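You operate a simulated robot arm through the tools that you are given. There is no shell and no other tool. Be economical: measure what you need, move in short steps, check, and stop when the job is done.

The job below is to be done with a simulated two-armed robot. You get a single attempt, and the scene is never put back.

JOB
Sponge the stain off the box lid in the lane, then stick on the label the yellow slip names.
Fine: use the orange sponge and put it back; the box stays shut. What is to be rubbed or washed off counts as gone when no trace of it is left.

Only the result counts: the job must be done as asked and must still hold three seconds after the hand-in. Knocking over, shifting, dropping, spilling or breaking anything else fails it. A push-on lid holds only when it is set on centred and level and pressed home; a screw cap is set on level and turned clockwise until tight.

ROBOT AND FRAMES
Two 7-joint arms with fingered hands on one trunk, on a base that drives. Base frame: it is fixed to the floor where the robot stands at the start and does not move with it; the origin is under the middle of the robot, x ahead of it, y to its left, z up; the surface under the hand at the start is at about z = 850. Readings come in mm, rad, newtons and seconds.
The left shoulder is at the start at [20, 184, 1332], the right one opposite. With the tool pointing down near the work surface each hand reaches from about 100 to 760 mm from the robot's upright axis, wherever it stands, measured 20 degrees to its own side. Places, roughly: blue box (42x32x13 cm) [500, -500, 900]; blue lid (37x32x6 cm) [500, -500, 1000]; yellow panel [500, -500, 1000]. Payload 4 kg a hand.
The TCP of each hand is the grasp point between the finger pads, 26 mm short of the fingertips. In the tool frame z runs along the fingers and y along their closing line. Largest opening 132 mm; the body of the gripper starts 73 mm behind the TCP. The gripper is a hand of 3 fingers: y runs from the thumb to the fingers, the wrist lies at [0, 0, -224] in the tool frame, and closing takes about 1.5 s.
Orientation is that of the tool frame in the base frame, as a unit quaternion [x, y, z, w]. With the fingers straight down and closing along the base's y, the tool's x points along the base's -x, its y along +y and its z along -z.

CONTROLS
- The arms move only by the tool nudge_tool. It takes "left_series", "right_series" or both (then of equal length, played together; a hand with none holds still); each is a list that holds one entry, the list of rows, each a list of 6 numbers: the shift along the tool's x, y, z in mm, then the turn, a rotation vector about the tool's x, y, z in rad. In form: [[[tx, ty, tz, ax, ay, az], ...]]. A call has 1 to 20 rows; each row shifts and turns the commanded pose from where the row before left it, along the tool's axes as they then stand. "left_fingers" and "right_fingers" are, for a hand that has rows, the closure, from 0 (fully open) to 1 (shut), set as the call begins (left out, the last holds). A row lasts 0.2 s, in which the tool goes at most 50 mm and 0.15 rad; a call with a longer step from one row to the next is refused whole, and so is a gripper value outside its range. Where a pose cannot be reached the arm comes as near as it can. A force on the tool above 40 N (or 10 N above the force at the start of the call, whichever is more), or a blocked arm, ends the call early, and 0.2 s more pass. The fingers move at their own pace (about 72 mm/s each) and stop on an object; they squeeze with about 29 N. The grip force told is the motor's: it shows also when the fingers shut on nothing. Time passes only in rows, and 0.2 s behind the last, so rows that do not move let the fingers close. It gives the time, the measured TCP pose, the force on the tool (base axes), the opening and the grip force at its end, in the units of the frame above (readings bear some noise), with the torque about the TCP (base axes, N m) and any sound that the robot's microphone picked up.
- Cameras (640 x 400 px; columns grow to the right, rows downward): "scene" is now at [100, -33.9, 1595.2]; the picture's right is [-0.38, -0.93, 0.01], its down [-0.34, 0.13, -0.93] and it looks along [0.86, -0.35, -0.37] (base axes); focal length 214 px, centre (320, 200). "left" rides on the left gripper at [-62, 3, -92] in its tool frame; the picture's right is [-0.05, -1.00, 0.00], its down [0.83, -0.04, -0.55] and it looks along [0.55, -0.03, 0.83] (tool axes); focal length 230 px, centre (320, 200). "right" rides on the right gripper at [62, 3, -92] in its tool frame; the picture's right is [-0.05, 1.00, 0.00], its down [-0.83, -0.04, -0.56] and it looks along [-0.55, -0.03, 0.83] (tool axes); focal length 230 px, centre (320, 200). There is no depth. A picture from a camera that has moved, and an enlarged one, comes with that camera's place and axes in the base frame and with its lens. The place of the scene camera against the robot may be out by one fixed shift of up to 25 mm in any direction.
- camera(camera): a new picture of that camera. The clock stands still meanwhile.
- move_column(by): slides the trunk up (or, below 0, down) by that many mm; the arms and the scene camera ride with it, the base frame stays. It gives what a move gives, with no picture.
- roll_base(legs): drives the robot by 1 to 6 legs, each [ahead, left, turn to the left] in mm, mm and rad, along the robot's own axes; the way and the turn of a leg run together, so that a leg with both is an arc; at most 1500 mm and 3.142 rad a leg. The arms and the cameras ride along, it lands a little off, and it stops where it bumps. It gives what a move gives.
- grasp_type(shape, hand): the hand has 3 fingers and takes this shape, open, in about a second: jaw (thumb against the fingers, like two jaws); tri (thumb and two fingers); tip (a fingertip pinch); poke (one finger out to press); point (the index stretched); flat (the hand flat); cup (the hand cupped); fist (a fist). The gripper value then closes the fingers along that shape, each until it touches; the sizes above hold for jaw. It gives what a move gives, with no picture.
- pan_tilt(pan, tilt): turns the head with the scene camera to pan (to the left, within 1.501 rad either way) and tilt (down, from -0.506 to 1.204), counted from straight ahead of the robot. It gives what a move gives.
- enlarge(camera, box): a new picture of the part [left, top, right, bottom] of that camera's present view, enlarged. The clock stands still meanwhile.
- job_done(): hands the job in; it is judged then, once.

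Work in short steps. Places have to be worked out from the pictures, the camera data and where the tool is seen: move nearer, look again, correct. Check each grasp and each placing, and mend what went wrong. You have 120 turns and 100 pictures in all, those below and enlarged ones among them. Open the grippers and draw the arms clear of the work before you hand the job in, unless the task says otherwise; then end with one line.

The tools are called as name(argument=value, ...) on one line, values as JSON. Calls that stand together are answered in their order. nudge_tool: Moves the arms, as the interface text tells. Its arguments: {"type":"object","properties":{"left_series":{"type":"array"},"left_fingers":{"type":"number"},"right_series":{"type":"array"},"right_fingers":{"type":"number"}},"required":[]} The other tools are called the same way: move_column (by) slides the trunk up or down; grasp_type (shape, hand) gives the hand a shape; roll_base (legs) drives the base; pan_tilt (pan, tilt) turns the head that bears the scene camera; camera (camera) takes a picture; enlarge (camera, box) takes an enlarged picture of a part of a camera's view; job_done () hands the job in.

At the start:

```text
time: 0.0
left_tool_pos: [337.5, -5.5, 1609.6]
left_orientation: [-0.001, 1.0, -0.001, 0.0]
left_contact_force: [1.1, 0.1, -0.3]
left_ft_torque: [0.0, 0.0, -0.01]
left_grip_width: 131.9
left_finger_force: 0.0
left_shape: jaw
right_tool_pos: [386.7, -410.1, 1529.8]
right_orientation: [-0.001, 1.0, 0.0, -0.001]
right_contact_force: [0.3, -0.1, -0.2]
right_ft_torque: [0.0, 0.02, 0.01]
right_grip_width: 131.9
right_finger_force: 0.0
right_shape: jaw
trunk travel left (down, up): [-358.0, 103.0]
robot x, y, heading: [-1.2, -0.9, 0.004]
head pan, tilt: [-0.386, 0.349]
```

scene: 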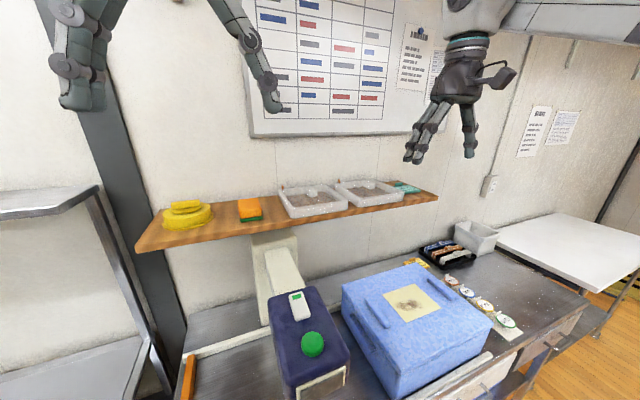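
right: 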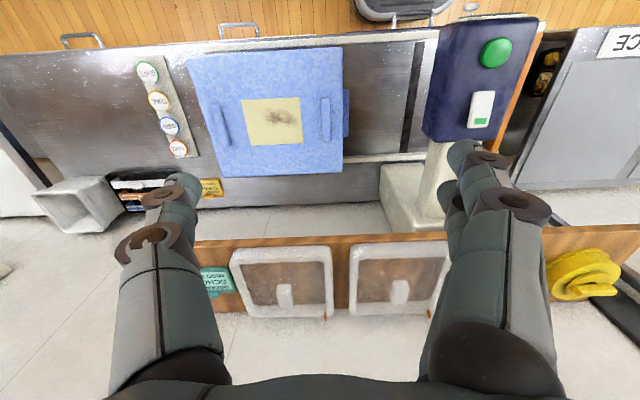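
left: 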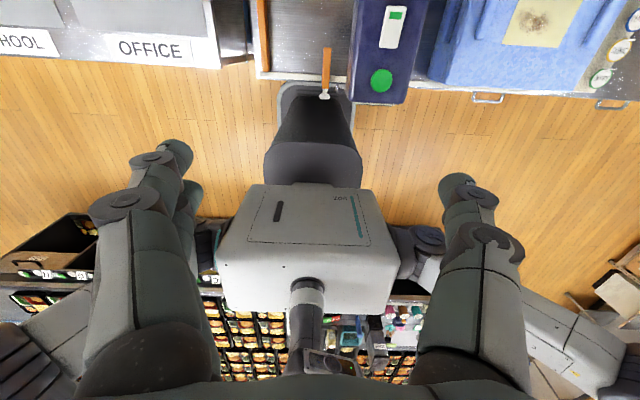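

The scene shows the blue box with a stain on its yellow panel, labels on the right, a yellow slip behind the box, and the orange sponge on the shelf. I enlarge these parts to read them.

enlarge(camera="scene", box=[340, 220, 540, 345])

enlarge(camera="right", box=[100, 40, 260, 220])

enlarge(camera="scene", box=[140, 160, 440, 347])

```text
3.20 times, centred on (440, 282) of scene
camera zoom: at [100.0, -33.9, 1595.2], right [-0.38, -0.93, 0.01], down [-0.34, 0.13, -0.93], along [0.86, -0.35, -0.37], focal length 686 px, centre (-64, -64)
```

zoom: 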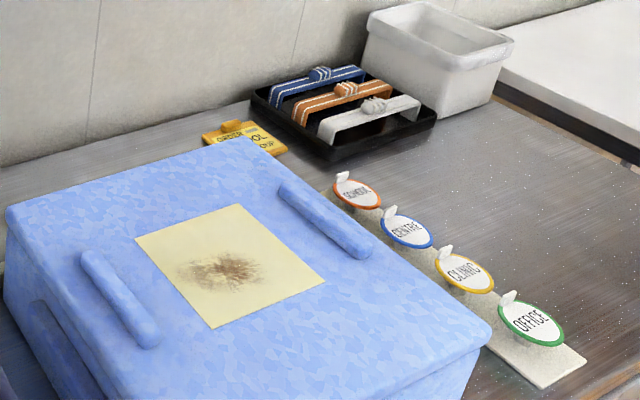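

```text
2.22 times, centred on (180, 130) of right
camera zoom: at [326.7, -406.2, 1622.1], right [0.05, 1.0, 0.0], down [0.83, -0.04, 0.56], along [0.55, -0.03, -0.83], focal length 511 px, centre (631, 356)
```

zoom: 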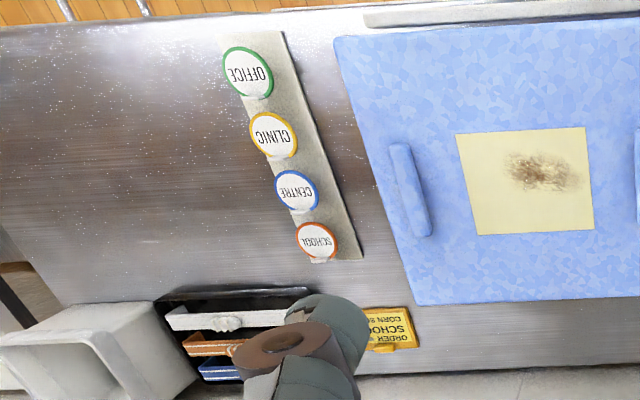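

```text
2.13 times, centred on (290, 254) of scene
camera zoom: at [100.0, -33.9, 1595.2], right [-0.38, -0.93, 0.01], down [-0.34, 0.13, -0.93], along [0.86, -0.35, -0.37], focal length 458 px, centre (384, 86)
```

zoom: 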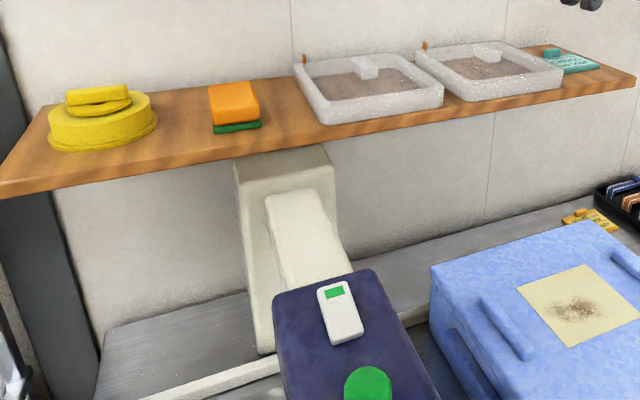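

The yellow slip reads "ORDER / SCHOOL / CORN SO…", so the SCHOOL label (orange rim) is wanted. By triangulation the shelf is near z≈1280 and the sponge near (780, -60). I move the left hand out to the side and bring the right hand in front of the sponge to look.

nudge_tool(left_series=[[[0, 40, 0, 0, 0, 0], [0, 40, 0, 0, 0, 0], [0, 40, 0, 0, 0, 0], [0, 40, 0, 0, 0, 0], [0, 40, 0, 0, 0, 0], [0, 40, 0, 0, 0, 0], [0, 40, 0, 0, 0, 0], [0, 40, 0, 0, 0, 0]]], right_series=[[[-22, 44, 0, 0, 0, 0], [-22, 44, 0, 0, 0, 0], [-22, 44, 0, 0, 0, 0], [-22, 44, 0, 0, 0, 0], [-22, 44, 0, 0, 0, 0], [-22, 44, 0, 0, 0, 0], [-22, 44, 0, 0, 0, 0], [-22, 44, 0, 0, 0, 0]]])

camera(camera="right")

camera(camera="scene")

```text
time: 1.8
left_tool_pos: [380.3, 275.7, 1557.4]
left_orientation: [-0.001, 1.0, -0.003, 0.0]
left_contact_force: [0.6, 0.4, -0.5]
left_ft_torque: [-0.01, -0.03, -0.05]
left_grip_width: 132.1
left_finger_force: 0.1
left_shape: jaw
left hand out of reach, approached as far as the arm can: row 4, 5, 6, 7, 8
right_tool_pos: [472.6, -153.3, 1453.4]
right_orientation: [0.001, 1.0, 0.0, 0.0]
right_contact_force: [-0.1, -0.6, -0.3]
right_ft_torque: [-0.04, 0.03, -0.01]
right_grip_width: 131.7
right_finger_force: 0.0
right_shape: jaw
right hand out of reach, approached as far as the arm can: row 4, 5, 6, 7, 8
trunk travel left (down, up): [-358.0, 103.0]
robot x, y, heading: [0.6, -2.5, 0.002]
head pan, tilt: [-0.386, 0.349]
```

```text
93 pictures are left
camera right: at [411.7, -149.1, 1545.8], right [0.05, 1.0, 0.0], down [0.83, -0.04, 0.55], along [0.55, -0.03, -0.83], focal length 230 px, centre (320, 200)
```

right: 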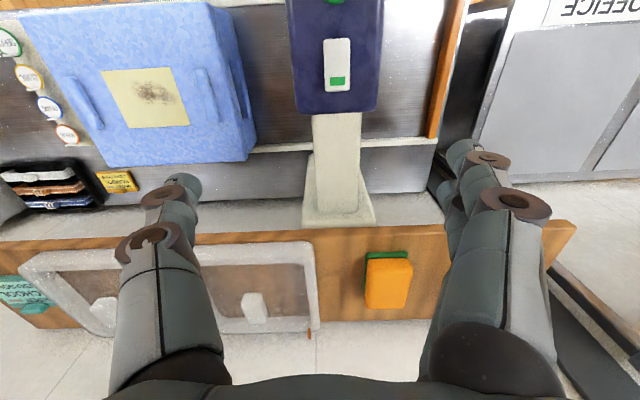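

```text
92 pictures are left
camera scene: at [101.4, -30.2, 1595.2], right [-0.38, -0.93, 0.01], down [-0.34, 0.13, -0.93], along [0.86, -0.35, -0.37], focal length 214 px, centre (320, 200)
```

scene: 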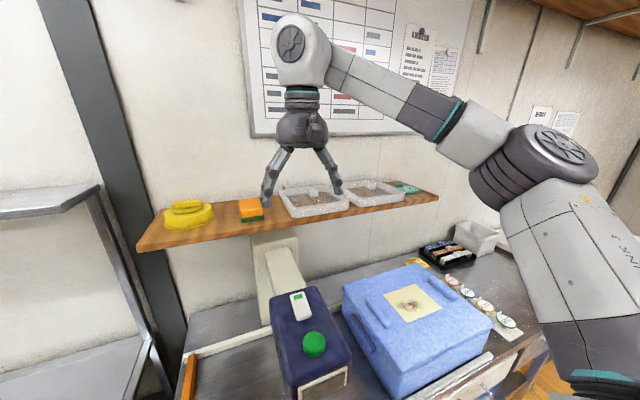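

The straight-down pose is out of reach at this height. I raise the trunk and tilt the fingers forward by 0.4 rad so that the shelf comes within reach.

move_column(by=100)

nudge_tool(right_series=[[[0, 0, 0, 0, -0.1, 0], [0, 0, 0, 0, -0.1, 0], [0, 0, 0, 0, -0.1, 0], [0, 0, 0, 0, -0.1, 0]]])

```text
time: 3.1
left_tool_pos: [377.4, 272.5, 1658.9]
left_orientation: [-0.001, 1.0, -0.001, 0.0]
left_contact_force: [0.3, 0.2, 0.2]
left_ft_torque: [0.01, 0.01, -0.01]
left_grip_width: 131.8
left_finger_force: 0.0
left_shape: jaw
right_tool_pos: [463.4, -157.5, 1562.6]
right_orientation: [0.0, 1.0, 0.001, 0.011]
right_contact_force: [0.0, -1.1, 0.2]
right_ft_torque: [-0.02, 0.01, -0.01]
right_grip_width: 131.8
right_finger_force: 0.1
right_shape: jaw
trunk travel left (down, up): [-458.0, 3.0]
robot x, y, heading: [-1.2, -0.6, -0.0]
head pan, tilt: [-0.386, 0.349]
```

```text
time: 4.1
left_tool_pos: [377.0, 272.3, 1659.1]
left_orientation: [-0.001, 1.0, 0.0, 0.0]
left_contact_force: [0.4, -0.6, 0.8]
left_ft_torque: [0.04, -0.04, -0.01]
left_grip_width: 131.9
left_finger_force: 0.1
left_shape: jaw
right_tool_pos: [463.3, -157.8, 1562.2]
right_orientation: [0.0, 0.978, 0.001, 0.21]
right_contact_force: [0.8, -0.1, 0.8]
right_ft_torque: [-0.02, 0.01, 0.01]
right_grip_width: 132.2
right_finger_force: 0.0
right_shape: jaw
trunk travel left (down, up): [-458.0, 3.0]
robot x, y, heading: [4.8, 1.4, 0.0]
head pan, tilt: [-0.386, 0.349]
```

The orientation is as intended. Now I move to about (700, -50, 1400), above and in front of the sponge.

nudge_tool(right_series=[[[-21.4, 15.4, 35, 0, 0, 0], [-21.4, 15.4, 35, 0, 0, 0], [-21.4, 15.4, 35, 0, 0, 0], [-21.4, 15.4, 35, 0, 0, 0], [-21.4, 15.4, 35, 0, 0, 0], [-21.4, 15.4, 35, 0, 0, 0], [-21.4, 15.4, 35, 0, 0, 0]]])

camera(camera="right")

enlarge(camera="scene", box=[160, 80, 400, 280])

```text
time: 5.7
left_tool_pos: [378.8, 271.5, 1659.1]
left_orientation: [-0.001, 1.0, -0.001, 0.0]
left_contact_force: [-0.2, 0.2, -0.3]
left_ft_torque: [0.03, 0.01, 0.0]
left_grip_width: 131.8
left_finger_force: 0.0
left_shape: jaw
right_tool_pos: [617.3, -153.3, 1460.4]
right_orientation: [0.0, 0.978, 0.003, 0.209]
right_contact_force: [0.7, -0.5, 1.0]
right_ft_torque: [0.02, 0.02, -0.01]
right_grip_width: 131.7
right_finger_force: 0.0
right_shape: jaw
right hand out of reach, approached as far as the arm can: row 3, 4, 5, 6, 7
trunk travel left (down, up): [-458.0, 3.0]
robot x, y, heading: [-0.1, 3.0, 0.002]
head pan, tilt: [-0.386, 0.349]
```

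```text
91 pictures are left
camera right: at [523.3, -149.4, 1519.8], right [0.05, 1.0, 0.03], down [0.53, -0.05, 0.85], along [0.85, -0.03, -0.53], focal length 230 px, centre (320, 200)
```

right: 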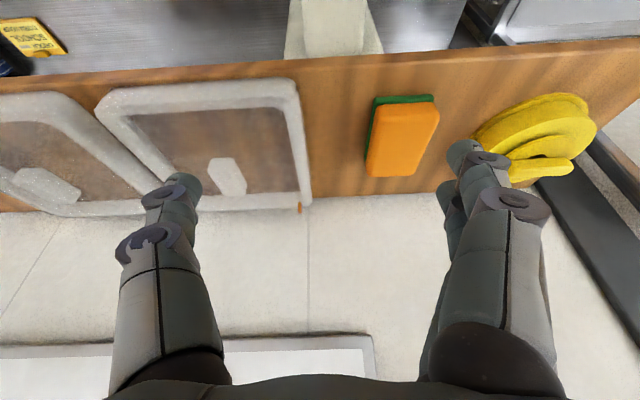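

```text
2.00 times, centred on (280, 180) of scene
camera zoom: at [84.0, -34.7, 1698.4], right [-0.38, -0.93, 0.0], down [-0.32, 0.13, -0.94], along [0.87, -0.35, -0.34], focal length 429 px, centre (400, 240)
```

zoom: 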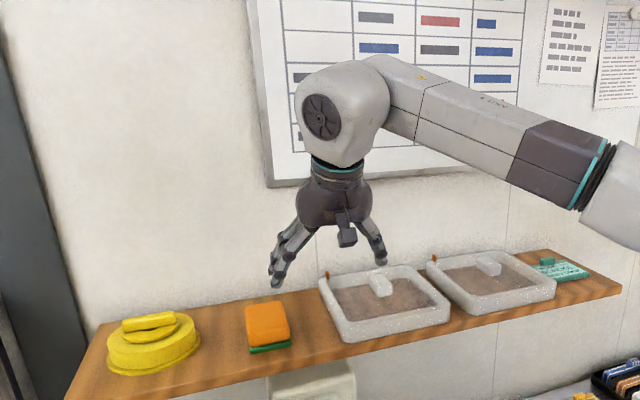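

The limit looks like the wrist bend, not the arm length, so I tilt further forward, shift toward the sponge's y and go lower.

nudge_tool(right_series=[[[0, 33, 0, 0, -0.1, 0], [0, 33, 0, 0, -0.1, 0], [0, 33, 0, 0, -0.1, 0], [18.4, 0, 43.7, 0, 0, 0], [18.4, 0, 43.7, 0, 0, 0]]])

camera(camera="right")

```text
time: 6.9
left_tool_pos: [381.2, 272.5, 1657.7]
left_orientation: [-0.001, 1.0, -0.001, -0.001]
left_contact_force: [0.5, -0.3, 0.6]
left_ft_torque: [-0.02, 0.05, -0.01]
left_grip_width: 131.8
left_finger_force: 0.0
left_shape: jaw
right_tool_pos: [633.8, -103.7, 1389.5]
right_orientation: [0.0, 0.936, 0.002, 0.352]
right_contact_force: [0.2, 0.0, 0.6]
right_ft_torque: [0.0, 0.01, 0.02]
right_grip_width: 132.0
right_finger_force: 0.0
right_shape: jaw
right hand out of reach, approached as far as the arm can: row 1, 2, 3
trunk travel left (down, up): [-458.0, 3.0]
robot x, y, heading: [4.4, 1.9, 0.001]
head pan, tilt: [-0.386, 0.349]
```

```text
89 pictures are left
camera right: at [527.3, -100.1, 1418.7], right [0.04, 1.0, 0.04], down [0.26, -0.05, 0.96], along [0.97, -0.03, -0.26], focal length 230 px, centre (320, 200)
```

right: 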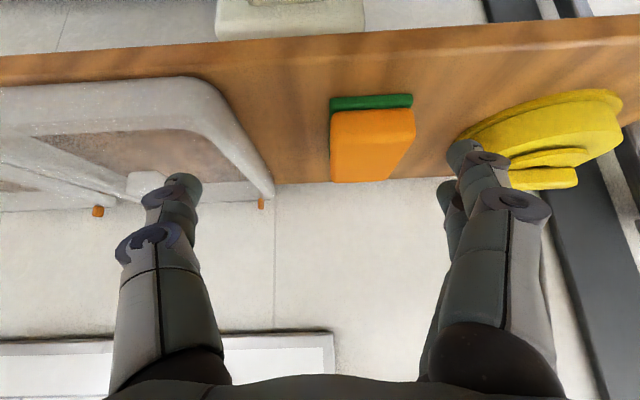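

From the two views I put the sponge at about x 677–790, y −92…−31, from the shelf at z≈1300 up to z≈1330. I line up 90 mm back along the finger axis with the hand partly closed, and look again.

nudge_tool(right_series=[[[-20.3, 21, 7.2, 0, 0, 0], [-20.3, 21, 7.2, 0, 0, 0], [0, 0, 0, 0, 0, 0]]], right_fingers=0.2)

camera(camera="right")

```text
time: 7.7
left_tool_pos: [378.4, 272.1, 1658.0]
left_orientation: [-0.001, 1.0, 0.0, -0.001]
left_contact_force: [-0.5, 0.1, -0.7]
left_ft_torque: [0.03, -0.01, 0.01]
left_grip_width: 131.9
left_finger_force: 0.1
left_shape: jaw
right_tool_pos: [639.9, -106.3, 1399.9]
right_orientation: [-0.001, 0.936, 0.002, 0.353]
right_contact_force: [0.0, -0.4, 0.6]
right_ft_torque: [0.04, -0.02, -0.02]
right_grip_width: 105.8
right_finger_force: 0.0
right_shape: jaw
right hand out of reach, approached as far as the arm can: row 1, 2
trunk travel left (down, up): [-458.0, 3.0]
robot x, y, heading: [-1.2, -1.3, -0.003]
head pan, tilt: [-0.386, 0.349]
```

```text
88 pictures are left
camera right: at [532.5, -101.5, 1428.7], right [0.04, 1.0, 0.04], down [0.26, -0.05, 0.97], along [0.97, -0.03, -0.26], focal length 230 px, centre (320, 200)
```

right: 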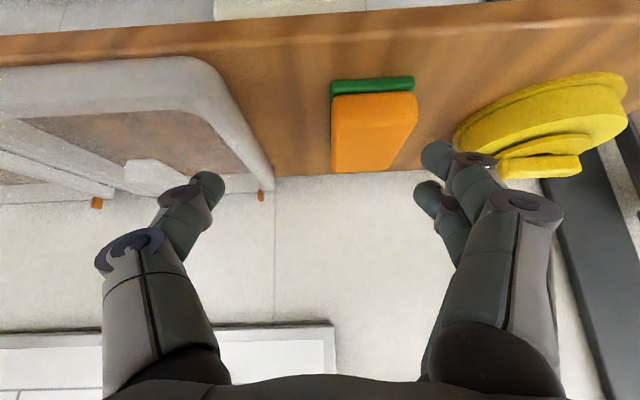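

Still limited, so it is better to reposition the base. I look down ahead and to the left with the head to check for free floor.

pan_tilt(pan=0.3, tilt=1.0)

camera(camera="scene")

camera(camera="left")

```text
time: 8.8
left_tool_pos: [378.4, 271.1, 1657.9]
left_orientation: [0.0, 1.0, 0.0, 0.0]
left_contact_force: [0.0, 0.0, 0.1]
left_ft_torque: [0.01, -0.01, 0.0]
left_grip_width: 131.9
left_finger_force: 0.0
left_shape: jaw
right_tool_pos: [639.0, -105.0, 1399.0]
right_orientation: [0.0, 0.935, 0.001, 0.354]
right_contact_force: [0.2, 0.2, 0.0]
right_ft_torque: [0.0, 0.01, -0.02]
right_grip_width: 106.1
right_finger_force: 0.0
right_shape: jaw
trunk travel left (down, up): [-458.0, 3.0]
robot x, y, heading: [-1.1, -2.0, 0.002]
head pan, tilt: [0.3, 1.0]
```

```text
87 pictures are left
camera scene: at [63.5, 21.9, 1643.6], right [0.29, -0.96, 0.0], down [-0.8, -0.25, -0.54], along [0.52, 0.16, -0.84], focal length 214 px, centre (320, 200)
```

scene: 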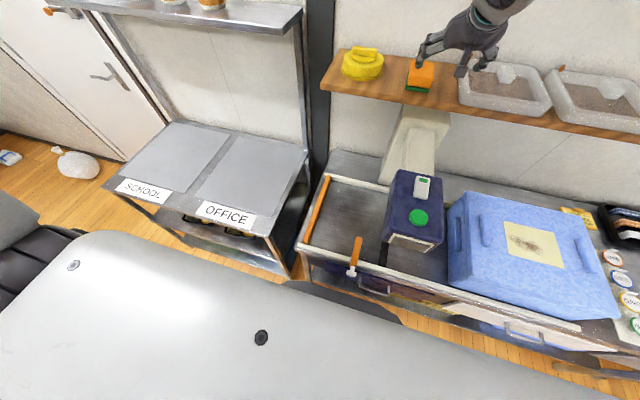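

```text
86 pictures are left
camera left: at [439.3, 275.7, 1751.9], right [0.05, -1.0, 0.0], down [-0.83, -0.04, 0.55], along [-0.55, -0.03, -0.83], focal length 230 px, centre (320, 200)
```

left: 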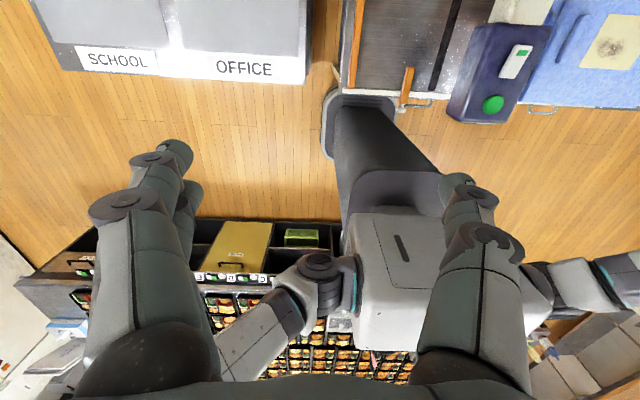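

The table edge is at about x≈307 and the robot foot at about 180, with free floor to the left. I retract the right hand, then drive 80 mm ahead and 220 mm left so that the sponge lies on the right arm's own side.

nudge_tool(right_series=[[[0, 0, -45, 0, 0, 0], [0, 0, -45, 0, 0, 0]]])

roll_base(legs=[[0, 220, 0], [70, 0, 0]])

camera(camera="right")

```text
time: 9.4
left_tool_pos: [373.7, 274.3, 1660.5]
left_orientation: [-0.001, 1.0, -0.001, 0.002]
left_contact_force: [-0.6, -0.2, 1.0]
left_ft_torque: [-0.01, -0.06, 0.02]
left_grip_width: 132.0
left_finger_force: 0.1
left_shape: jaw
right_tool_pos: [575.2, -104.5, 1469.7]
right_orientation: [0.0, 0.935, 0.002, 0.354]
right_contact_force: [0.0, 0.0, -0.5]
right_ft_torque: [0.03, 0.03, 0.01]
right_grip_width: 106.0
right_finger_force: 0.0
right_shape: jaw
trunk travel left (down, up): [-458.0, 3.0]
robot x, y, heading: [-4.5, 0.4, -0.001]
head pan, tilt: [0.3, 1.0]
```

```text
time: 11.7
left_tool_pos: [417.6, 489.4, 1657.3]
left_orientation: [0.003, 1.0, 0.001, -0.003]
left_contact_force: [0.6, 1.0, 0.3]
left_ft_torque: [0.06, 0.06, 0.02]
left_grip_width: 131.8
left_finger_force: 0.1
left_shape: jaw
right_tool_pos: [616.0, 110.0, 1464.6]
right_orientation: [0.003, 0.937, 0.002, 0.349]
right_contact_force: [0.3, 0.4, 0.4]
right_ft_torque: [0.04, 0.02, 0.0]
right_grip_width: 105.7
right_finger_force: 0.0
right_shape: jaw
trunk travel left (down, up): [-458.0, 3.0]
robot x, y, heading: [32.5, 223.5, -0.001]
head pan, tilt: [0.3, 1.0]
stopped in leg 2: the robot was blocked; the commanded pose is now the measured one
```

```text
85 pictures are left
camera right: at [509.3, 114.1, 1494.6], right [0.05, 1.0, 0.04], down [0.26, -0.05, 0.96], along [0.96, -0.03, -0.27], focal length 230 px, centre (320, 200)
```

right: 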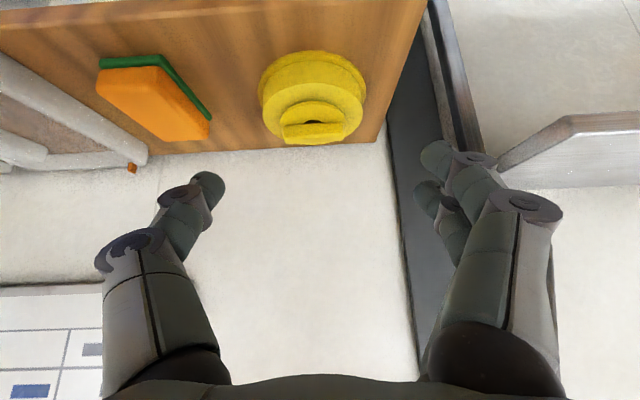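

The robot is blocked at about x=33, which is close enough. The sponge's front corner again comes out near (676, -95, 1300). I move to the pre-grasp (674, -62, 1406).

nudge_tool(right_series=[[[0, -45, 0, 0, 0, 0], [0, -45, 0, 0, 0, 0], [0, -45, 0, 0, 0, 0], [-2.6, -37, 31, 0, 0, 0], [-2.6, 0, 49, 0, 0, 0]]])

camera(camera="right")

```text
time: 12.9
left_tool_pos: [412.4, 495.5, 1657.2]
left_orientation: [0.003, 1.0, -0.001, 0.0]
left_contact_force: [0.9, -0.1, -0.4]
left_ft_torque: [-0.02, 0.0, 0.02]
left_grip_width: 131.9
left_finger_force: 0.0
left_shape: jaw
right_tool_pos: [664.9, -58.3, 1411.8]
right_orientation: [0.003, 0.936, -0.001, 0.352]
right_contact_force: [-0.7, -0.2, 0.3]
right_ft_torque: [0.04, 0.02, -0.03]
right_grip_width: 105.6
right_finger_force: 0.0
right_shape: jaw
trunk travel left (down, up): [-458.0, 3.0]
robot x, y, heading: [34.2, 221.4, -0.006]
head pan, tilt: [0.3, 1.0]
```

```text
84 pictures are left
camera right: at [558.9, -53.5, 1439.9], right [0.05, 1.0, 0.04], down [0.26, -0.05, 0.96], along [0.96, -0.03, -0.26], focal length 230 px, centre (320, 200)
```

right: 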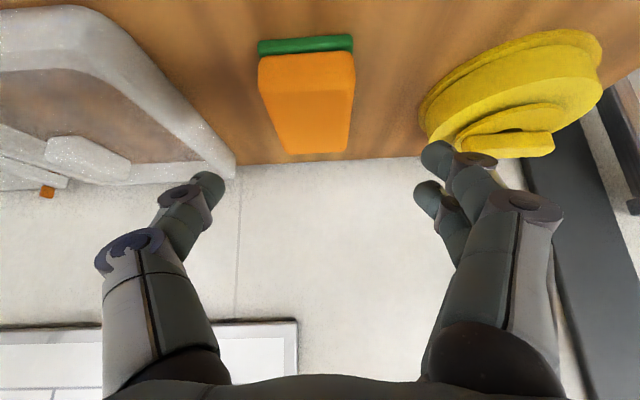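

The hand is aligned; the sponge's centre is near (720, -62) with its top at about 1335. I advance to TCP (722, -62, 1338).

nudge_tool(right_series=[[[1.5, -1.3, 31, 0, 0, 0], [1.5, -1.3, 31, 0, 0, 0], [1.5, -1.3, 31, 0, 0, 0]]])

camera(camera="right")

pan_tilt(pan=-0.4, tilt=0.5)

enlarge(camera="scene", box=[200, 80, 440, 260])

```text
time: 13.7
left_tool_pos: [413.0, 493.7, 1657.2]
left_orientation: [0.002, 1.0, 0.0, 0.0]
left_contact_force: [-0.2, 0.1, -0.5]
left_ft_torque: [-0.02, 0.01, 0.0]
left_grip_width: 132.4
left_finger_force: 0.0
left_shape: jaw
right_tool_pos: [724.2, -61.4, 1336.6]
right_orientation: [0.004, 0.936, 0.0, 0.351]
right_contact_force: [0.1, 0.4, 0.2]
right_ft_torque: [0.03, 0.01, 0.02]
right_grip_width: 105.7
right_finger_force: 0.0
right_shape: jaw
trunk travel left (down, up): [-458.0, 3.0]
robot x, y, heading: [30.4, 223.7, -0.014]
head pan, tilt: [0.3, 1.0]
```

```text
83 pictures are left
camera right: at [617.8, -57.4, 1365.9], right [0.05, 1.0, 0.04], down [0.26, -0.05, 0.96], along [0.96, -0.03, -0.26], focal length 230 px, centre (320, 200)
```

right: 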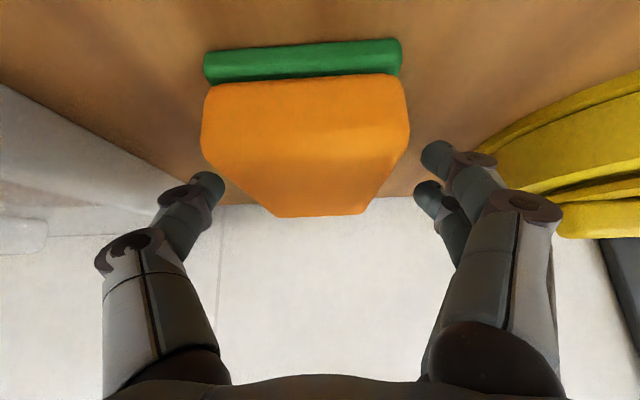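

```text
time: 14.8
left_tool_pos: [409.7, 494.0, 1659.3]
left_orientation: [0.002, 1.0, -0.001, -0.001]
left_contact_force: [-0.1, 0.0, -1.1]
left_ft_torque: [-0.04, 0.03, -0.01]
left_grip_width: 132.0
left_finger_force: 0.1
left_shape: jaw
right_tool_pos: [722.3, -61.7, 1338.2]
right_orientation: [0.003, 0.936, 0.0, 0.353]
right_contact_force: [-0.7, 0.0, -0.2]
right_ft_torque: [0.01, -0.03, -0.04]
right_grip_width: 105.6
right_finger_force: 0.0
right_shape: jaw
trunk travel left (down, up): [-458.0, 3.0]
robot x, y, heading: [30.4, 223.8, -0.006]
head pan, tilt: [-0.4, 0.499]
```

```text
2.22 times, centred on (320, 170) of scene
camera zoom: at [110.7, 189.4, 1684.6], right [-0.39, -0.92, 0.0], down [-0.44, 0.19, -0.88], along [0.81, -0.35, -0.48], focal length 477 px, centre (320, 267)
```

zoom: 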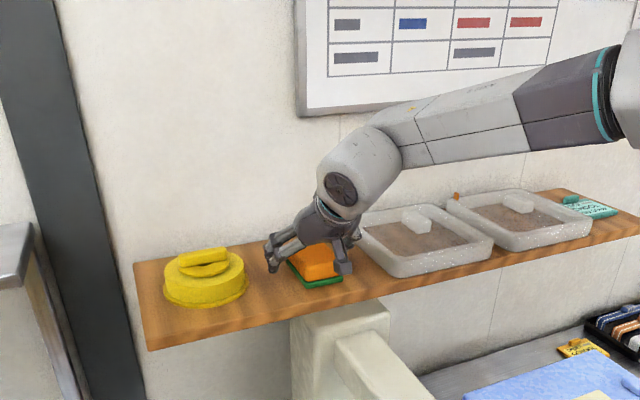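

The fingers straddle the sponge's sides and are clear of the dish and the brush. I close the grip.

nudge_tool(right_series=[[[0, 0, 0, 0, 0, 0], [0, 0, 0, 0, 0, 0], [0, 0, 0, 0, 0, 0], [0, 0, 0, 0, 0, 0], [0, 0, 0, 0, 0, 0], [0, 0, 0, 0, 0, 0], [0, 0, 0, 0, 0, 0]]], right_fingers=1)

camera(camera="right")

```text
time: 16.4
left_tool_pos: [410.1, 494.8, 1659.0]
left_orientation: [0.003, 1.0, -0.001, -0.001]
left_contact_force: [0.9, -0.2, 0.6]
left_ft_torque: [0.02, -0.01, -0.02]
left_grip_width: 131.9
left_finger_force: 0.1
left_shape: jaw
right_tool_pos: [722.2, -62.0, 1337.9]
right_orientation: [0.004, 0.936, 0.0, 0.351]
right_contact_force: [1.0, -0.3, -0.3]
right_ft_torque: [0.01, -0.01, -0.01]
right_grip_width: 55.6
right_finger_force: 29.1
right_shape: jaw
trunk travel left (down, up): [-458.0, 3.0]
robot x, y, heading: [32.8, 221.8, -0.005]
head pan, tilt: [-0.4, 0.499]
```

```text
81 pictures are left
camera right: at [615.7, -56.9, 1367.3], right [0.05, 1.0, 0.04], down [0.26, -0.05, 0.96], along [0.96, -0.03, -0.26], focal length 230 px, centre (320, 200)
```

right: 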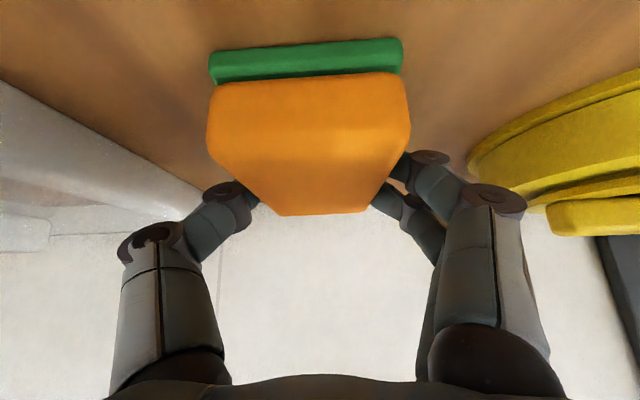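

The grip holds at 55.6 mm and 29 N; I note the pick pose as TCP (722, -62, 1338). I lift straight up 60 mm.

nudge_tool(right_series=[[[-19.8, 0, -22.6, 0, 0, 0], [-19.8, 0, -22.6, 0, 0, 0], [0, 0, 0, 0, 0, 0]]])

camera(camera="right")

camera(camera="scene")

```text
time: 17.2
left_tool_pos: [411.8, 494.2, 1658.5]
left_orientation: [0.003, 1.0, 0.0, 0.0]
left_contact_force: [0.6, -0.7, 0.3]
left_ft_torque: [0.01, 0.0, -0.02]
left_grip_width: 132.0
left_finger_force: 0.0
left_shape: jaw
right_tool_pos: [722.7, -62.1, 1397.0]
right_orientation: [0.003, 0.936, 0.0, 0.352]
right_contact_force: [0.2, -0.3, -0.8]
right_ft_torque: [0.0, 0.02, -0.03]
right_grip_width: 55.3
right_finger_force: 29.3
right_shape: jaw
trunk travel left (down, up): [-458.0, 3.0]
robot x, y, heading: [34.0, 222.2, -0.004]
head pan, tilt: [-0.4, 0.499]
```

```text
80 pictures are left
camera right: at [616.5, -57.8, 1427.1], right [0.04, 1.0, 0.04], down [0.26, -0.05, 0.96], along [0.96, -0.03, -0.26], focal length 230 px, centre (320, 200)
```

right: 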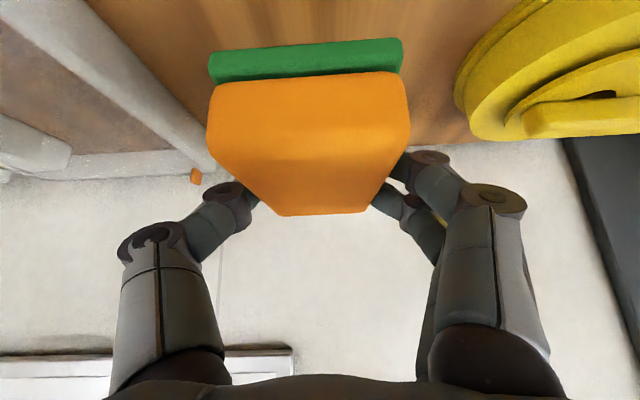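

```text
79 pictures are left
camera scene: at [111.6, 189.0, 1684.6], right [-0.39, -0.92, 0.0], down [-0.44, 0.19, -0.88], along [0.81, -0.35, -0.48], focal length 214 px, centre (320, 200)
```

scene: 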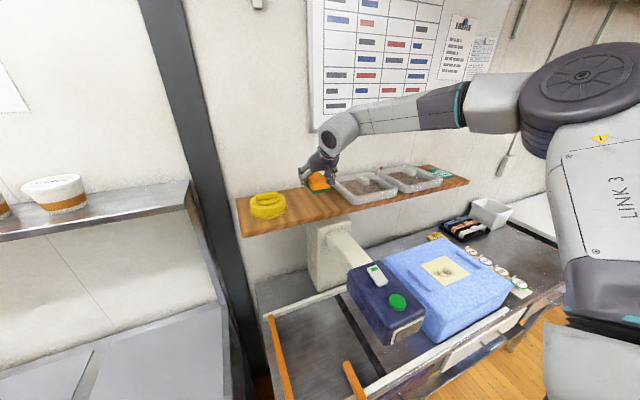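

The sponge is held firmly. I retract the hand clear of the shelf, then back off a little and drive right to about y=-300 for the box.

nudge_tool(right_series=[[[33.3, 0, -31.8, 0, 0, 0], [33.3, 0, -31.8, 0, 0, 0], [33.3, 0, -31.8, 0, 0, 0], [33.3, 0, -31.8, 0, 0, 0], [33.3, 0, -31.8, 0, 0, 0]]])

roll_base(legs=[[-55, 0, 0], [0, -520, 0]])

camera(camera="scene")

camera(camera="right")

```text
time: 18.4
left_tool_pos: [406.3, 493.2, 1659.8]
left_orientation: [0.002, 1.0, 0.0, 0.001]
left_contact_force: [-0.8, -0.8, 0.4]
left_ft_torque: [0.0, -0.03, -0.02]
left_grip_width: 132.1
left_finger_force: 0.0
left_shape: jaw
right_tool_pos: [488.2, -59.6, 1407.1]
right_orientation: [0.003, 0.936, 0.0, 0.353]
right_contact_force: [0.2, -0.4, 0.1]
right_ft_torque: [-0.01, 0.02, 0.01]
right_grip_width: 55.6
right_finger_force: 29.1
right_shape: jaw
trunk travel left (down, up): [-458.0, 3.0]
robot x, y, heading: [29.2, 221.8, -0.001]
head pan, tilt: [-0.4, 0.499]
```

```text
time: 22.0
left_tool_pos: [353.0, -21.0, 1658.0]
left_orientation: [0.002, 1.0, -0.001, 0.0]
left_contact_force: [-0.1, 0.1, 0.4]
left_ft_torque: [-0.05, 0.01, 0.0]
left_grip_width: 131.8
left_finger_force: 0.0
left_shape: jaw
right_tool_pos: [436.4, -574.8, 1407.5]
right_orientation: [0.003, 0.936, -0.001, 0.351]
right_contact_force: [0.4, 0.1, -0.5]
right_ft_torque: [0.02, -0.02, -0.01]
right_grip_width: 55.8
right_finger_force: 28.7
right_shape: jaw
trunk travel left (down, up): [-458.0, 3.0]
robot x, y, heading: [-28.1, -293.3, -0.004]
head pan, tilt: [-0.4, 0.499]
```

```text
78 pictures are left
camera scene: at [53.9, -325.8, 1684.7], right [-0.39, -0.92, 0.0], down [-0.44, 0.19, -0.88], along [0.81, -0.35, -0.48], focal length 214 px, centre (320, 200)
```

scene: 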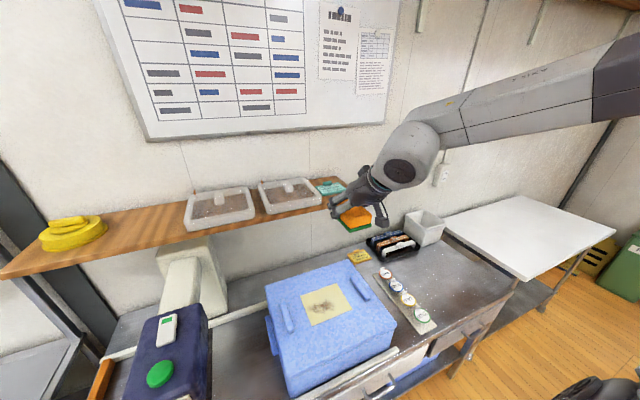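

```text
77 pictures are left
camera right: at [328.7, -571.3, 1435.8], right [0.05, 1.0, 0.03], down [0.26, -0.05, 0.96], along [0.96, -0.03, -0.26], focal length 230 px, centre (320, 200)
```

right: 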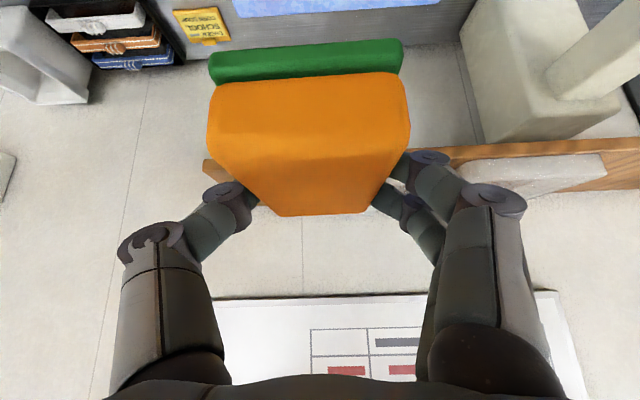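

The panel centre triangulates to about (487, -551, 977) and the stain centre to about (480, -525). I lower the trunk 150 mm and bring the sponge over the stain to z≈1050.

move_column(by=-150)

nudge_tool(right_series=[[[21.2, 9, 39.1, 0, 0, 0], [21.2, 9, 39.1, 0, 0, 0], [21.2, 9, 39.1, 0, 0, 0], [21.2, 9, 39.1, 0, 0, 0], [21.2, 9, 39.1, 0, 0, 0]]])

pan_tilt(pan=-0.5, tilt=0.85)

camera(camera="scene")

camera(camera="right")

```text
time: 23.7
left_tool_pos: [372.1, -23.4, 1495.2]
left_orientation: [0.002, 1.0, -0.001, -0.016]
left_contact_force: [0.5, 0.1, 0.0]
left_ft_torque: [0.01, -0.03, -0.03]
left_grip_width: 132.0
left_finger_force: 0.0
left_shape: jaw
right_tool_pos: [434.3, -577.9, 1257.4]
right_orientation: [0.004, 0.936, -0.001, 0.353]
right_contact_force: [-0.2, 0.9, -0.1]
right_ft_torque: [-0.01, -0.01, -0.03]
right_grip_width: 55.4
right_finger_force: 29.1
right_shape: jaw
trunk travel left (down, up): [-308.0, 153.0]
robot x, y, heading: [-30.2, -291.2, -0.002]
head pan, tilt: [-0.4, 0.499]
```

```text
time: 24.9
left_tool_pos: [373.3, -23.8, 1492.8]
left_orientation: [0.003, 1.0, 0.0, -0.017]
left_contact_force: [-0.2, -0.3, 0.4]
left_ft_torque: [-0.01, 0.0, -0.01]
left_grip_width: 131.9
left_finger_force: 0.1
left_shape: jaw
right_tool_pos: [487.3, -532.6, 1040.9]
right_orientation: [0.004, 0.935, 0.0, 0.353]
right_contact_force: [-0.3, -0.9, -1.2]
right_ft_torque: [0.0, 0.02, 0.01]
right_grip_width: 55.2
right_finger_force: 29.4
right_shape: jaw
trunk travel left (down, up): [-308.0, 153.0]
robot x, y, heading: [-28.6, -294.9, -0.004]
head pan, tilt: [-0.4, 0.499]
```

```text
time: 25.8
left_tool_pos: [372.4, -23.1, 1493.7]
left_orientation: [0.003, 1.0, -0.001, -0.017]
left_contact_force: [0.3, -0.2, -0.9]
left_ft_torque: [-0.01, 0.0, 0.03]
left_grip_width: 132.0
left_finger_force: 0.1
left_shape: jaw
right_tool_pos: [483.9, -530.8, 1041.0]
right_orientation: [0.003, 0.936, 0.0, 0.353]
right_contact_force: [0.2, -0.4, -1.0]
right_ft_torque: [0.0, 0.0, -0.01]
right_grip_width: 55.4
right_finger_force: 29.0
right_shape: jaw
trunk travel left (down, up): [-308.0, 153.0]
robot x, y, heading: [-31.2, -298.5, 0.001]
head pan, tilt: [-0.499, 0.85]
```

```text
76 pictures are left
camera scene: at [71.5, -330.7, 1498.0], right [-0.48, -0.88, 0.03], down [-0.7, 0.36, -0.62], along [0.53, -0.32, -0.79], focal length 214 px, centre (320, 200)
```

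scene: 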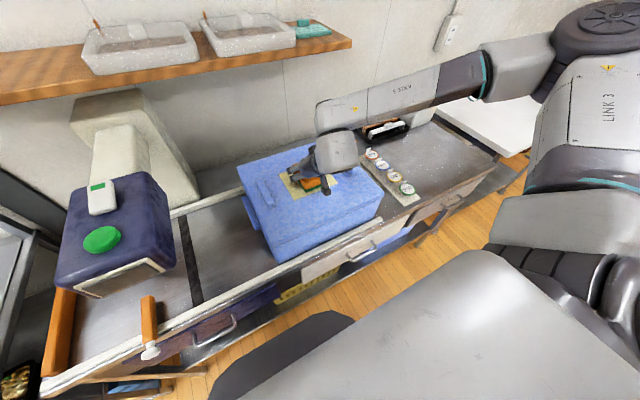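

```text
75 pictures are left
camera right: at [377.9, -528.0, 1069.7], right [0.04, 1.0, 0.04], down [0.26, -0.05, 0.97], along [0.97, -0.03, -0.26], focal length 230 px, centre (320, 200)
```

right: 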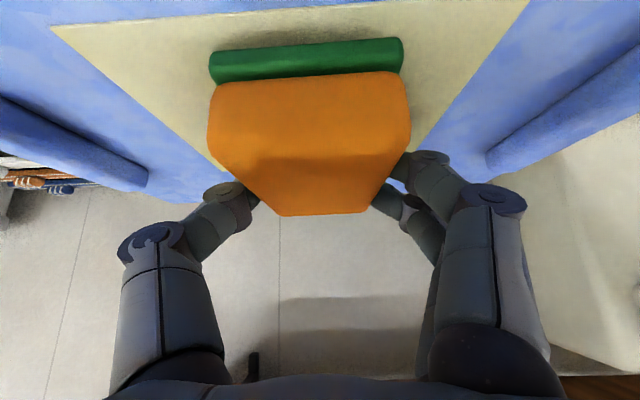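

The lid top is near z≈983, and the stain spans about x 455–515, y −567…−460. I descend gently to touch.

nudge_tool(right_series=[[[0, 18, 0, 0, 0, 0], [3.3, 0, 3.76, 0, 0, 0], [3.3, 0, 3.76, 0, 0, 0], [3.3, 0, 3.76, 0, 0, 0], [1.3, 0, 1.5, 0, 0, 0], [1.3, 0, 1.5, 0, 0, 0]]])

camera(camera="right")

```text
time: 27.0
left_tool_pos: [367.2, -24.1, 1495.0]
left_orientation: [0.003, 1.0, 0.0, -0.016]
left_contact_force: [0.4, -0.8, 0.1]
left_ft_torque: [0.01, 0.0, 0.01]
left_grip_width: 131.8
left_finger_force: 0.1
left_shape: jaw
right_tool_pos: [486.3, -513.5, 1031.2]
right_orientation: [0.003, 0.932, 0.002, 0.363]
right_contact_force: [-12.1, -0.2, 21.8]
right_ft_torque: [-0.12, -0.08, -0.11]
right_grip_width: 56.1
right_finger_force: 29.0
right_shape: jaw
trunk travel left (down, up): [-308.0, 153.0]
robot x, y, heading: [-24.7, -294.5, -0.005]
head pan, tilt: [-0.499, 0.85]
stopped in row 6 (right hand): the force on the tool passed its limit at 43 N (the readings are from after the stop); the commanded pose is now the measured one
```

```text
74 pictures are left
camera right: at [379.2, -509.5, 1058.6], right [0.04, 1.0, 0.04], down [0.24, -0.05, 0.97], along [0.97, -0.03, -0.24], focal length 230 px, centre (320, 200)
```

right: 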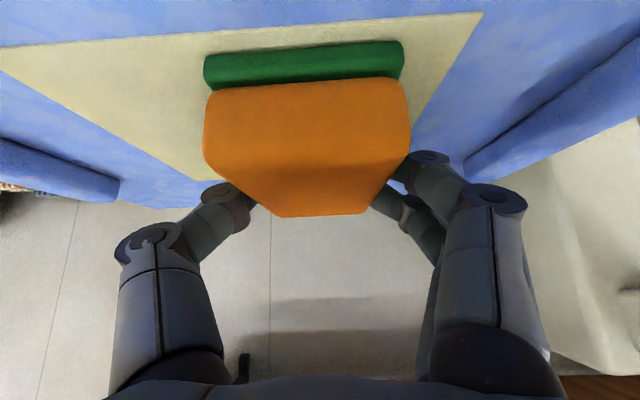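

Touchdown at TCP z≈1031, so the lid top is at about 993, now with a push of about 22 N. I wipe back and forth in y.

nudge_tool(right_series=[[[-0.3, 15, -0.3, 0, 0, 0], [0, 15, 0, 0, 0, 0], [0, -16, 0, 0, 0, 0], [0, -16, 0, 0, 0, 0], [0, -16, 0, 0, 0, 0], [0, -16, 0, 0, 0, 0], [0, 16, 0, 0, 0, 0], [0, 16, 0, 0, 0, 0], [0, 16, 0, 0, 0, 0], [0, 16, 0, 0, 0, 0], [0, -16, 0, 0, 0, 0], [0, -16, 0, 0, 0, 0], [0, -16, 0, 0, 0, 0], [0, -16, 0, 0, 0, 0], [0, 16, 0, 0, 0, 0], [0, 16, 0, 0, 0, 0], [0, 16, 0, 0, 0, 0], [0, 16, 0, 0, 0, 0]]])

camera(camera="right")

```text
time: 30.8
left_tool_pos: [372.2, -23.1, 1493.4]
left_orientation: [0.003, 1.0, -0.001, -0.017]
left_contact_force: [-0.6, 0.0, 0.5]
left_ft_torque: [-0.01, 0.02, -0.03]
left_grip_width: 131.8
left_finger_force: 0.0
left_shape: jaw
right_tool_pos: [492.2, -490.4, 1035.4]
right_orientation: [0.002, 0.933, 0.001, 0.359]
right_contact_force: [0.1, -0.3, -0.4]
right_ft_torque: [-0.01, 0.01, -0.02]
right_grip_width: 55.7
right_finger_force: 29.1
right_shape: jaw
right hand out of reach, approached as far as the arm can: row 2
trunk travel left (down, up): [-308.0, 153.0]
robot x, y, heading: [-25.4, -293.1, -0.004]
head pan, tilt: [-0.499, 0.85]
```

```text
73 pictures are left
camera right: at [385.2, -486.2, 1062.9], right [0.04, 1.0, 0.04], down [0.25, -0.05, 0.97], along [0.97, -0.03, -0.25], focal length 230 px, centre (320, 200)
```

right: 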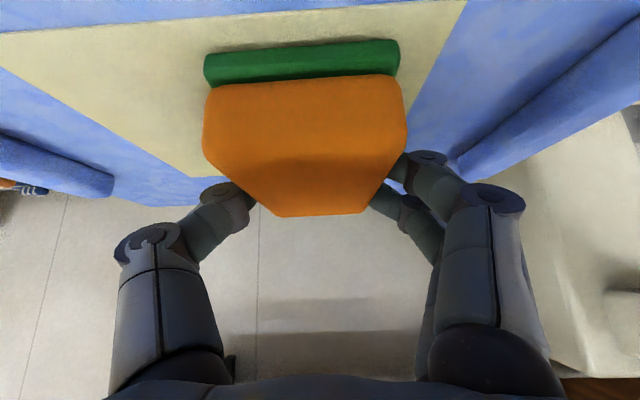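

The hand rose at the reach limit and lost contact. I lift and look at the state of the stain.

nudge_tool(right_series=[[[-25, 0, -29, 0, 0, 0], [-25, 0, -29, 0, 0, 0], [0, 0, -45, 0, 0, 0], [0, 0, -45, 0, 0, 0]]])

camera(camera="right")

enlarge(camera="scene", box=[220, 130, 420, 260])

```text
time: 31.8
left_tool_pos: [369.2, -24.2, 1494.3]
left_orientation: [0.003, 1.0, -0.001, -0.016]
left_contact_force: [-0.8, 1.6, 0.0]
left_ft_torque: [0.02, -0.01, -0.01]
left_grip_width: 132.0
left_finger_force: 0.0
left_shape: jaw
right_tool_pos: [427.5, -490.1, 1178.9]
right_orientation: [0.003, 0.933, 0.001, 0.359]
right_contact_force: [1.0, -0.9, 0.2]
right_ft_torque: [-0.03, -0.01, -0.03]
right_grip_width: 55.6
right_finger_force: 29.4
right_shape: jaw
trunk travel left (down, up): [-308.0, 153.0]
robot x, y, heading: [-23.8, -294.6, -0.002]
head pan, tilt: [-0.499, 0.85]
```

```text
72 pictures are left
camera right: at [320.0, -486.9, 1207.1], right [0.04, 1.0, 0.04], down [0.25, -0.05, 0.97], along [0.97, -0.03, -0.25], focal length 230 px, centre (320, 200)
```

right: 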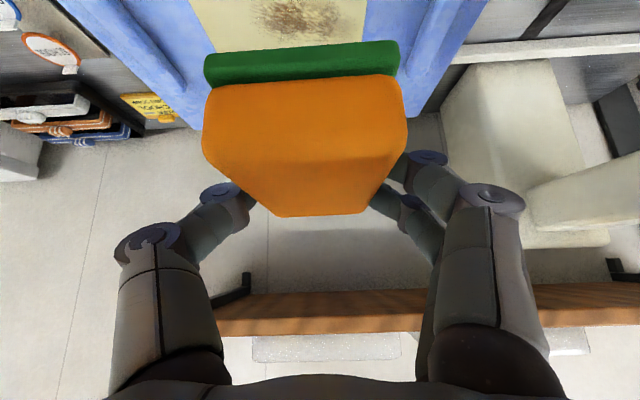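

```text
3.08 times, centred on (320, 195) of scene
camera zoom: at [69.3, -330.9, 1498.2], right [-0.48, -0.88, 0.03], down [-0.7, 0.36, -0.62], along [0.53, -0.32, -0.78], focal length 660 px, centre (320, 215)
```

zoom: 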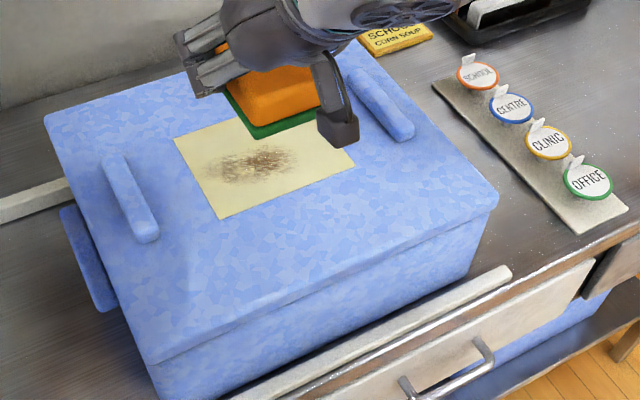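

The slip reads SCHOOL / CORN SOUP. The stain (about x 460–501, y −545…−465) is slightly lighter. To wipe without hitting the inward limit, I shift the hand right and drive the base 100 mm left.

nudge_tool(right_series=[[[0, -45, 0, 0, 0, 0], [0, -45, 0, 0, 0, 0]]])

roll_base(legs=[[0, 110, 0]])

```text
time: 32.4
left_tool_pos: [369.3, -27.8, 1495.3]
left_orientation: [0.002, 1.0, 0.001, -0.016]
left_contact_force: [-0.3, -0.4, -0.3]
left_ft_torque: [0.04, -0.02, 0.02]
left_grip_width: 131.6
left_finger_force: 0.1
left_shape: jaw
right_tool_pos: [427.6, -584.6, 1178.8]
right_orientation: [0.004, 0.933, 0.001, 0.36]
right_contact_force: [0.4, -0.4, -0.3]
right_ft_torque: [0.03, -0.01, 0.0]
right_grip_width: 55.8
right_finger_force: 29.0
right_shape: jaw
trunk travel left (down, up): [-308.0, 153.0]
robot x, y, heading: [-29.9, -292.6, -0.005]
head pan, tilt: [-0.499, 0.85]
```

```text
time: 33.6
left_tool_pos: [372.2, 81.3, 1494.1]
left_orientation: [0.004, 1.0, 0.0, -0.017]
left_contact_force: [-0.2, 0.0, -0.4]
left_ft_torque: [-0.02, -0.04, -0.01]
left_grip_width: 131.9
left_finger_force: 0.0
left_shape: jaw
right_tool_pos: [429.4, -474.6, 1178.0]
right_orientation: [0.004, 0.933, 0.002, 0.359]
right_contact_force: [0.6, 0.8, -0.6]
right_ft_torque: [0.02, 0.01, 0.04]
right_grip_width: 55.9
right_finger_force: 28.7
right_shape: jaw
trunk travel left (down, up): [-308.0, 153.0]
robot x, y, heading: [-28.1, -182.1, -0.003]
head pan, tilt: [-0.499, 0.85]
```

Now I go back over the stain centre (482, -505) with the grip tilt restored and settle to light contact.

nudge_tool(right_series=[[[0, 0, 0, 0, 0.015, 0], [13.4, -7.5, 35.4, 0, 0, 0], [13.4, -7.5, 35.4, 0, 0, 0], [13.4, -7.5, 35.4, 0, 0, 0], [13.4, -7.5, 35.4, 0, 0, 0], [1.3, 0, 1.5, 0, 0, 0], [1.3, 0, 1.5, 0, 0, 0], [0, 0, 0, 0, 0, 0]]])

```text
time: 35.4
left_tool_pos: [372.0, 85.8, 1492.8]
left_orientation: [0.003, 1.0, -0.001, -0.017]
left_contact_force: [-0.6, 0.5, -0.1]
left_ft_torque: [-0.01, 0.02, 0.03]
left_grip_width: 131.6
left_finger_force: 0.1
left_shape: jaw
right_tool_pos: [482.0, -501.2, 1031.0]
right_orientation: [0.005, 0.936, 0.0, 0.352]
right_contact_force: [-0.3, 0.4, 2.0]
right_ft_torque: [0.08, -0.05, -0.02]
right_grip_width: 56.0
right_finger_force: 29.4
right_shape: jaw
trunk travel left (down, up): [-308.0, 153.0]
robot x, y, heading: [-24.4, -186.7, -0.007]
head pan, tilt: [-0.499, 0.85]
```

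I have light contact (2 N). I press about 3 mm more and wipe in y.

nudge_tool(right_series=[[[1, 0, 1.13, 0, 0, 0], [1, 0, 1.13, 0, 0, 0], [0, 15, 0, 0, 0, 0], [0, 15, 0, 0, 0, 0], [0, -15, 0, 0, 0, 0], [0, -15, 0, 0, 0, 0], [0, -15, 0, 0, 0, 0], [0, -15, 0, 0, 0, 0], [0, -15, 0, 0, 0, 0], [0, 15, 0, 0, 0, 0], [0, 15, 0, 0, 0, 0], [0, 15, 0, 0, 0, 0], [0, 15, 0, 0, 0, 0], [0, 15, 0, 0, 0, 0], [0, -15, 0, 0, 0, 0], [0, -15, 0, 0, 0, 0], [0, -15, 0, 0, 0, 0], [0, -15, 0, 0, 0, 0], [0, -15, 0, 0, 0, 0], [0, 0, 0, 0, 0, 0]]])

```text
time: 39.6
left_tool_pos: [371.1, 87.7, 1493.8]
left_orientation: [0.004, 1.0, -0.001, -0.016]
left_contact_force: [-0.5, -1.2, 0.1]
left_ft_torque: [-0.03, -0.03, -0.02]
left_grip_width: 131.9
left_finger_force: 0.0
left_shape: jaw
right_tool_pos: [479.3, -545.3, 1031.6]
right_orientation: [0.004, 0.936, -0.001, 0.353]
right_contact_force: [0.6, 5.7, 20.9]
right_ft_torque: [0.39, -0.27, 0.09]
right_grip_width: 56.1
right_finger_force: 28.6
right_shape: jaw
trunk travel left (down, up): [-308.0, 153.0]
robot x, y, heading: [-25.5, -184.6, -0.003]
head pan, tilt: [-0.499, 0.85]
```

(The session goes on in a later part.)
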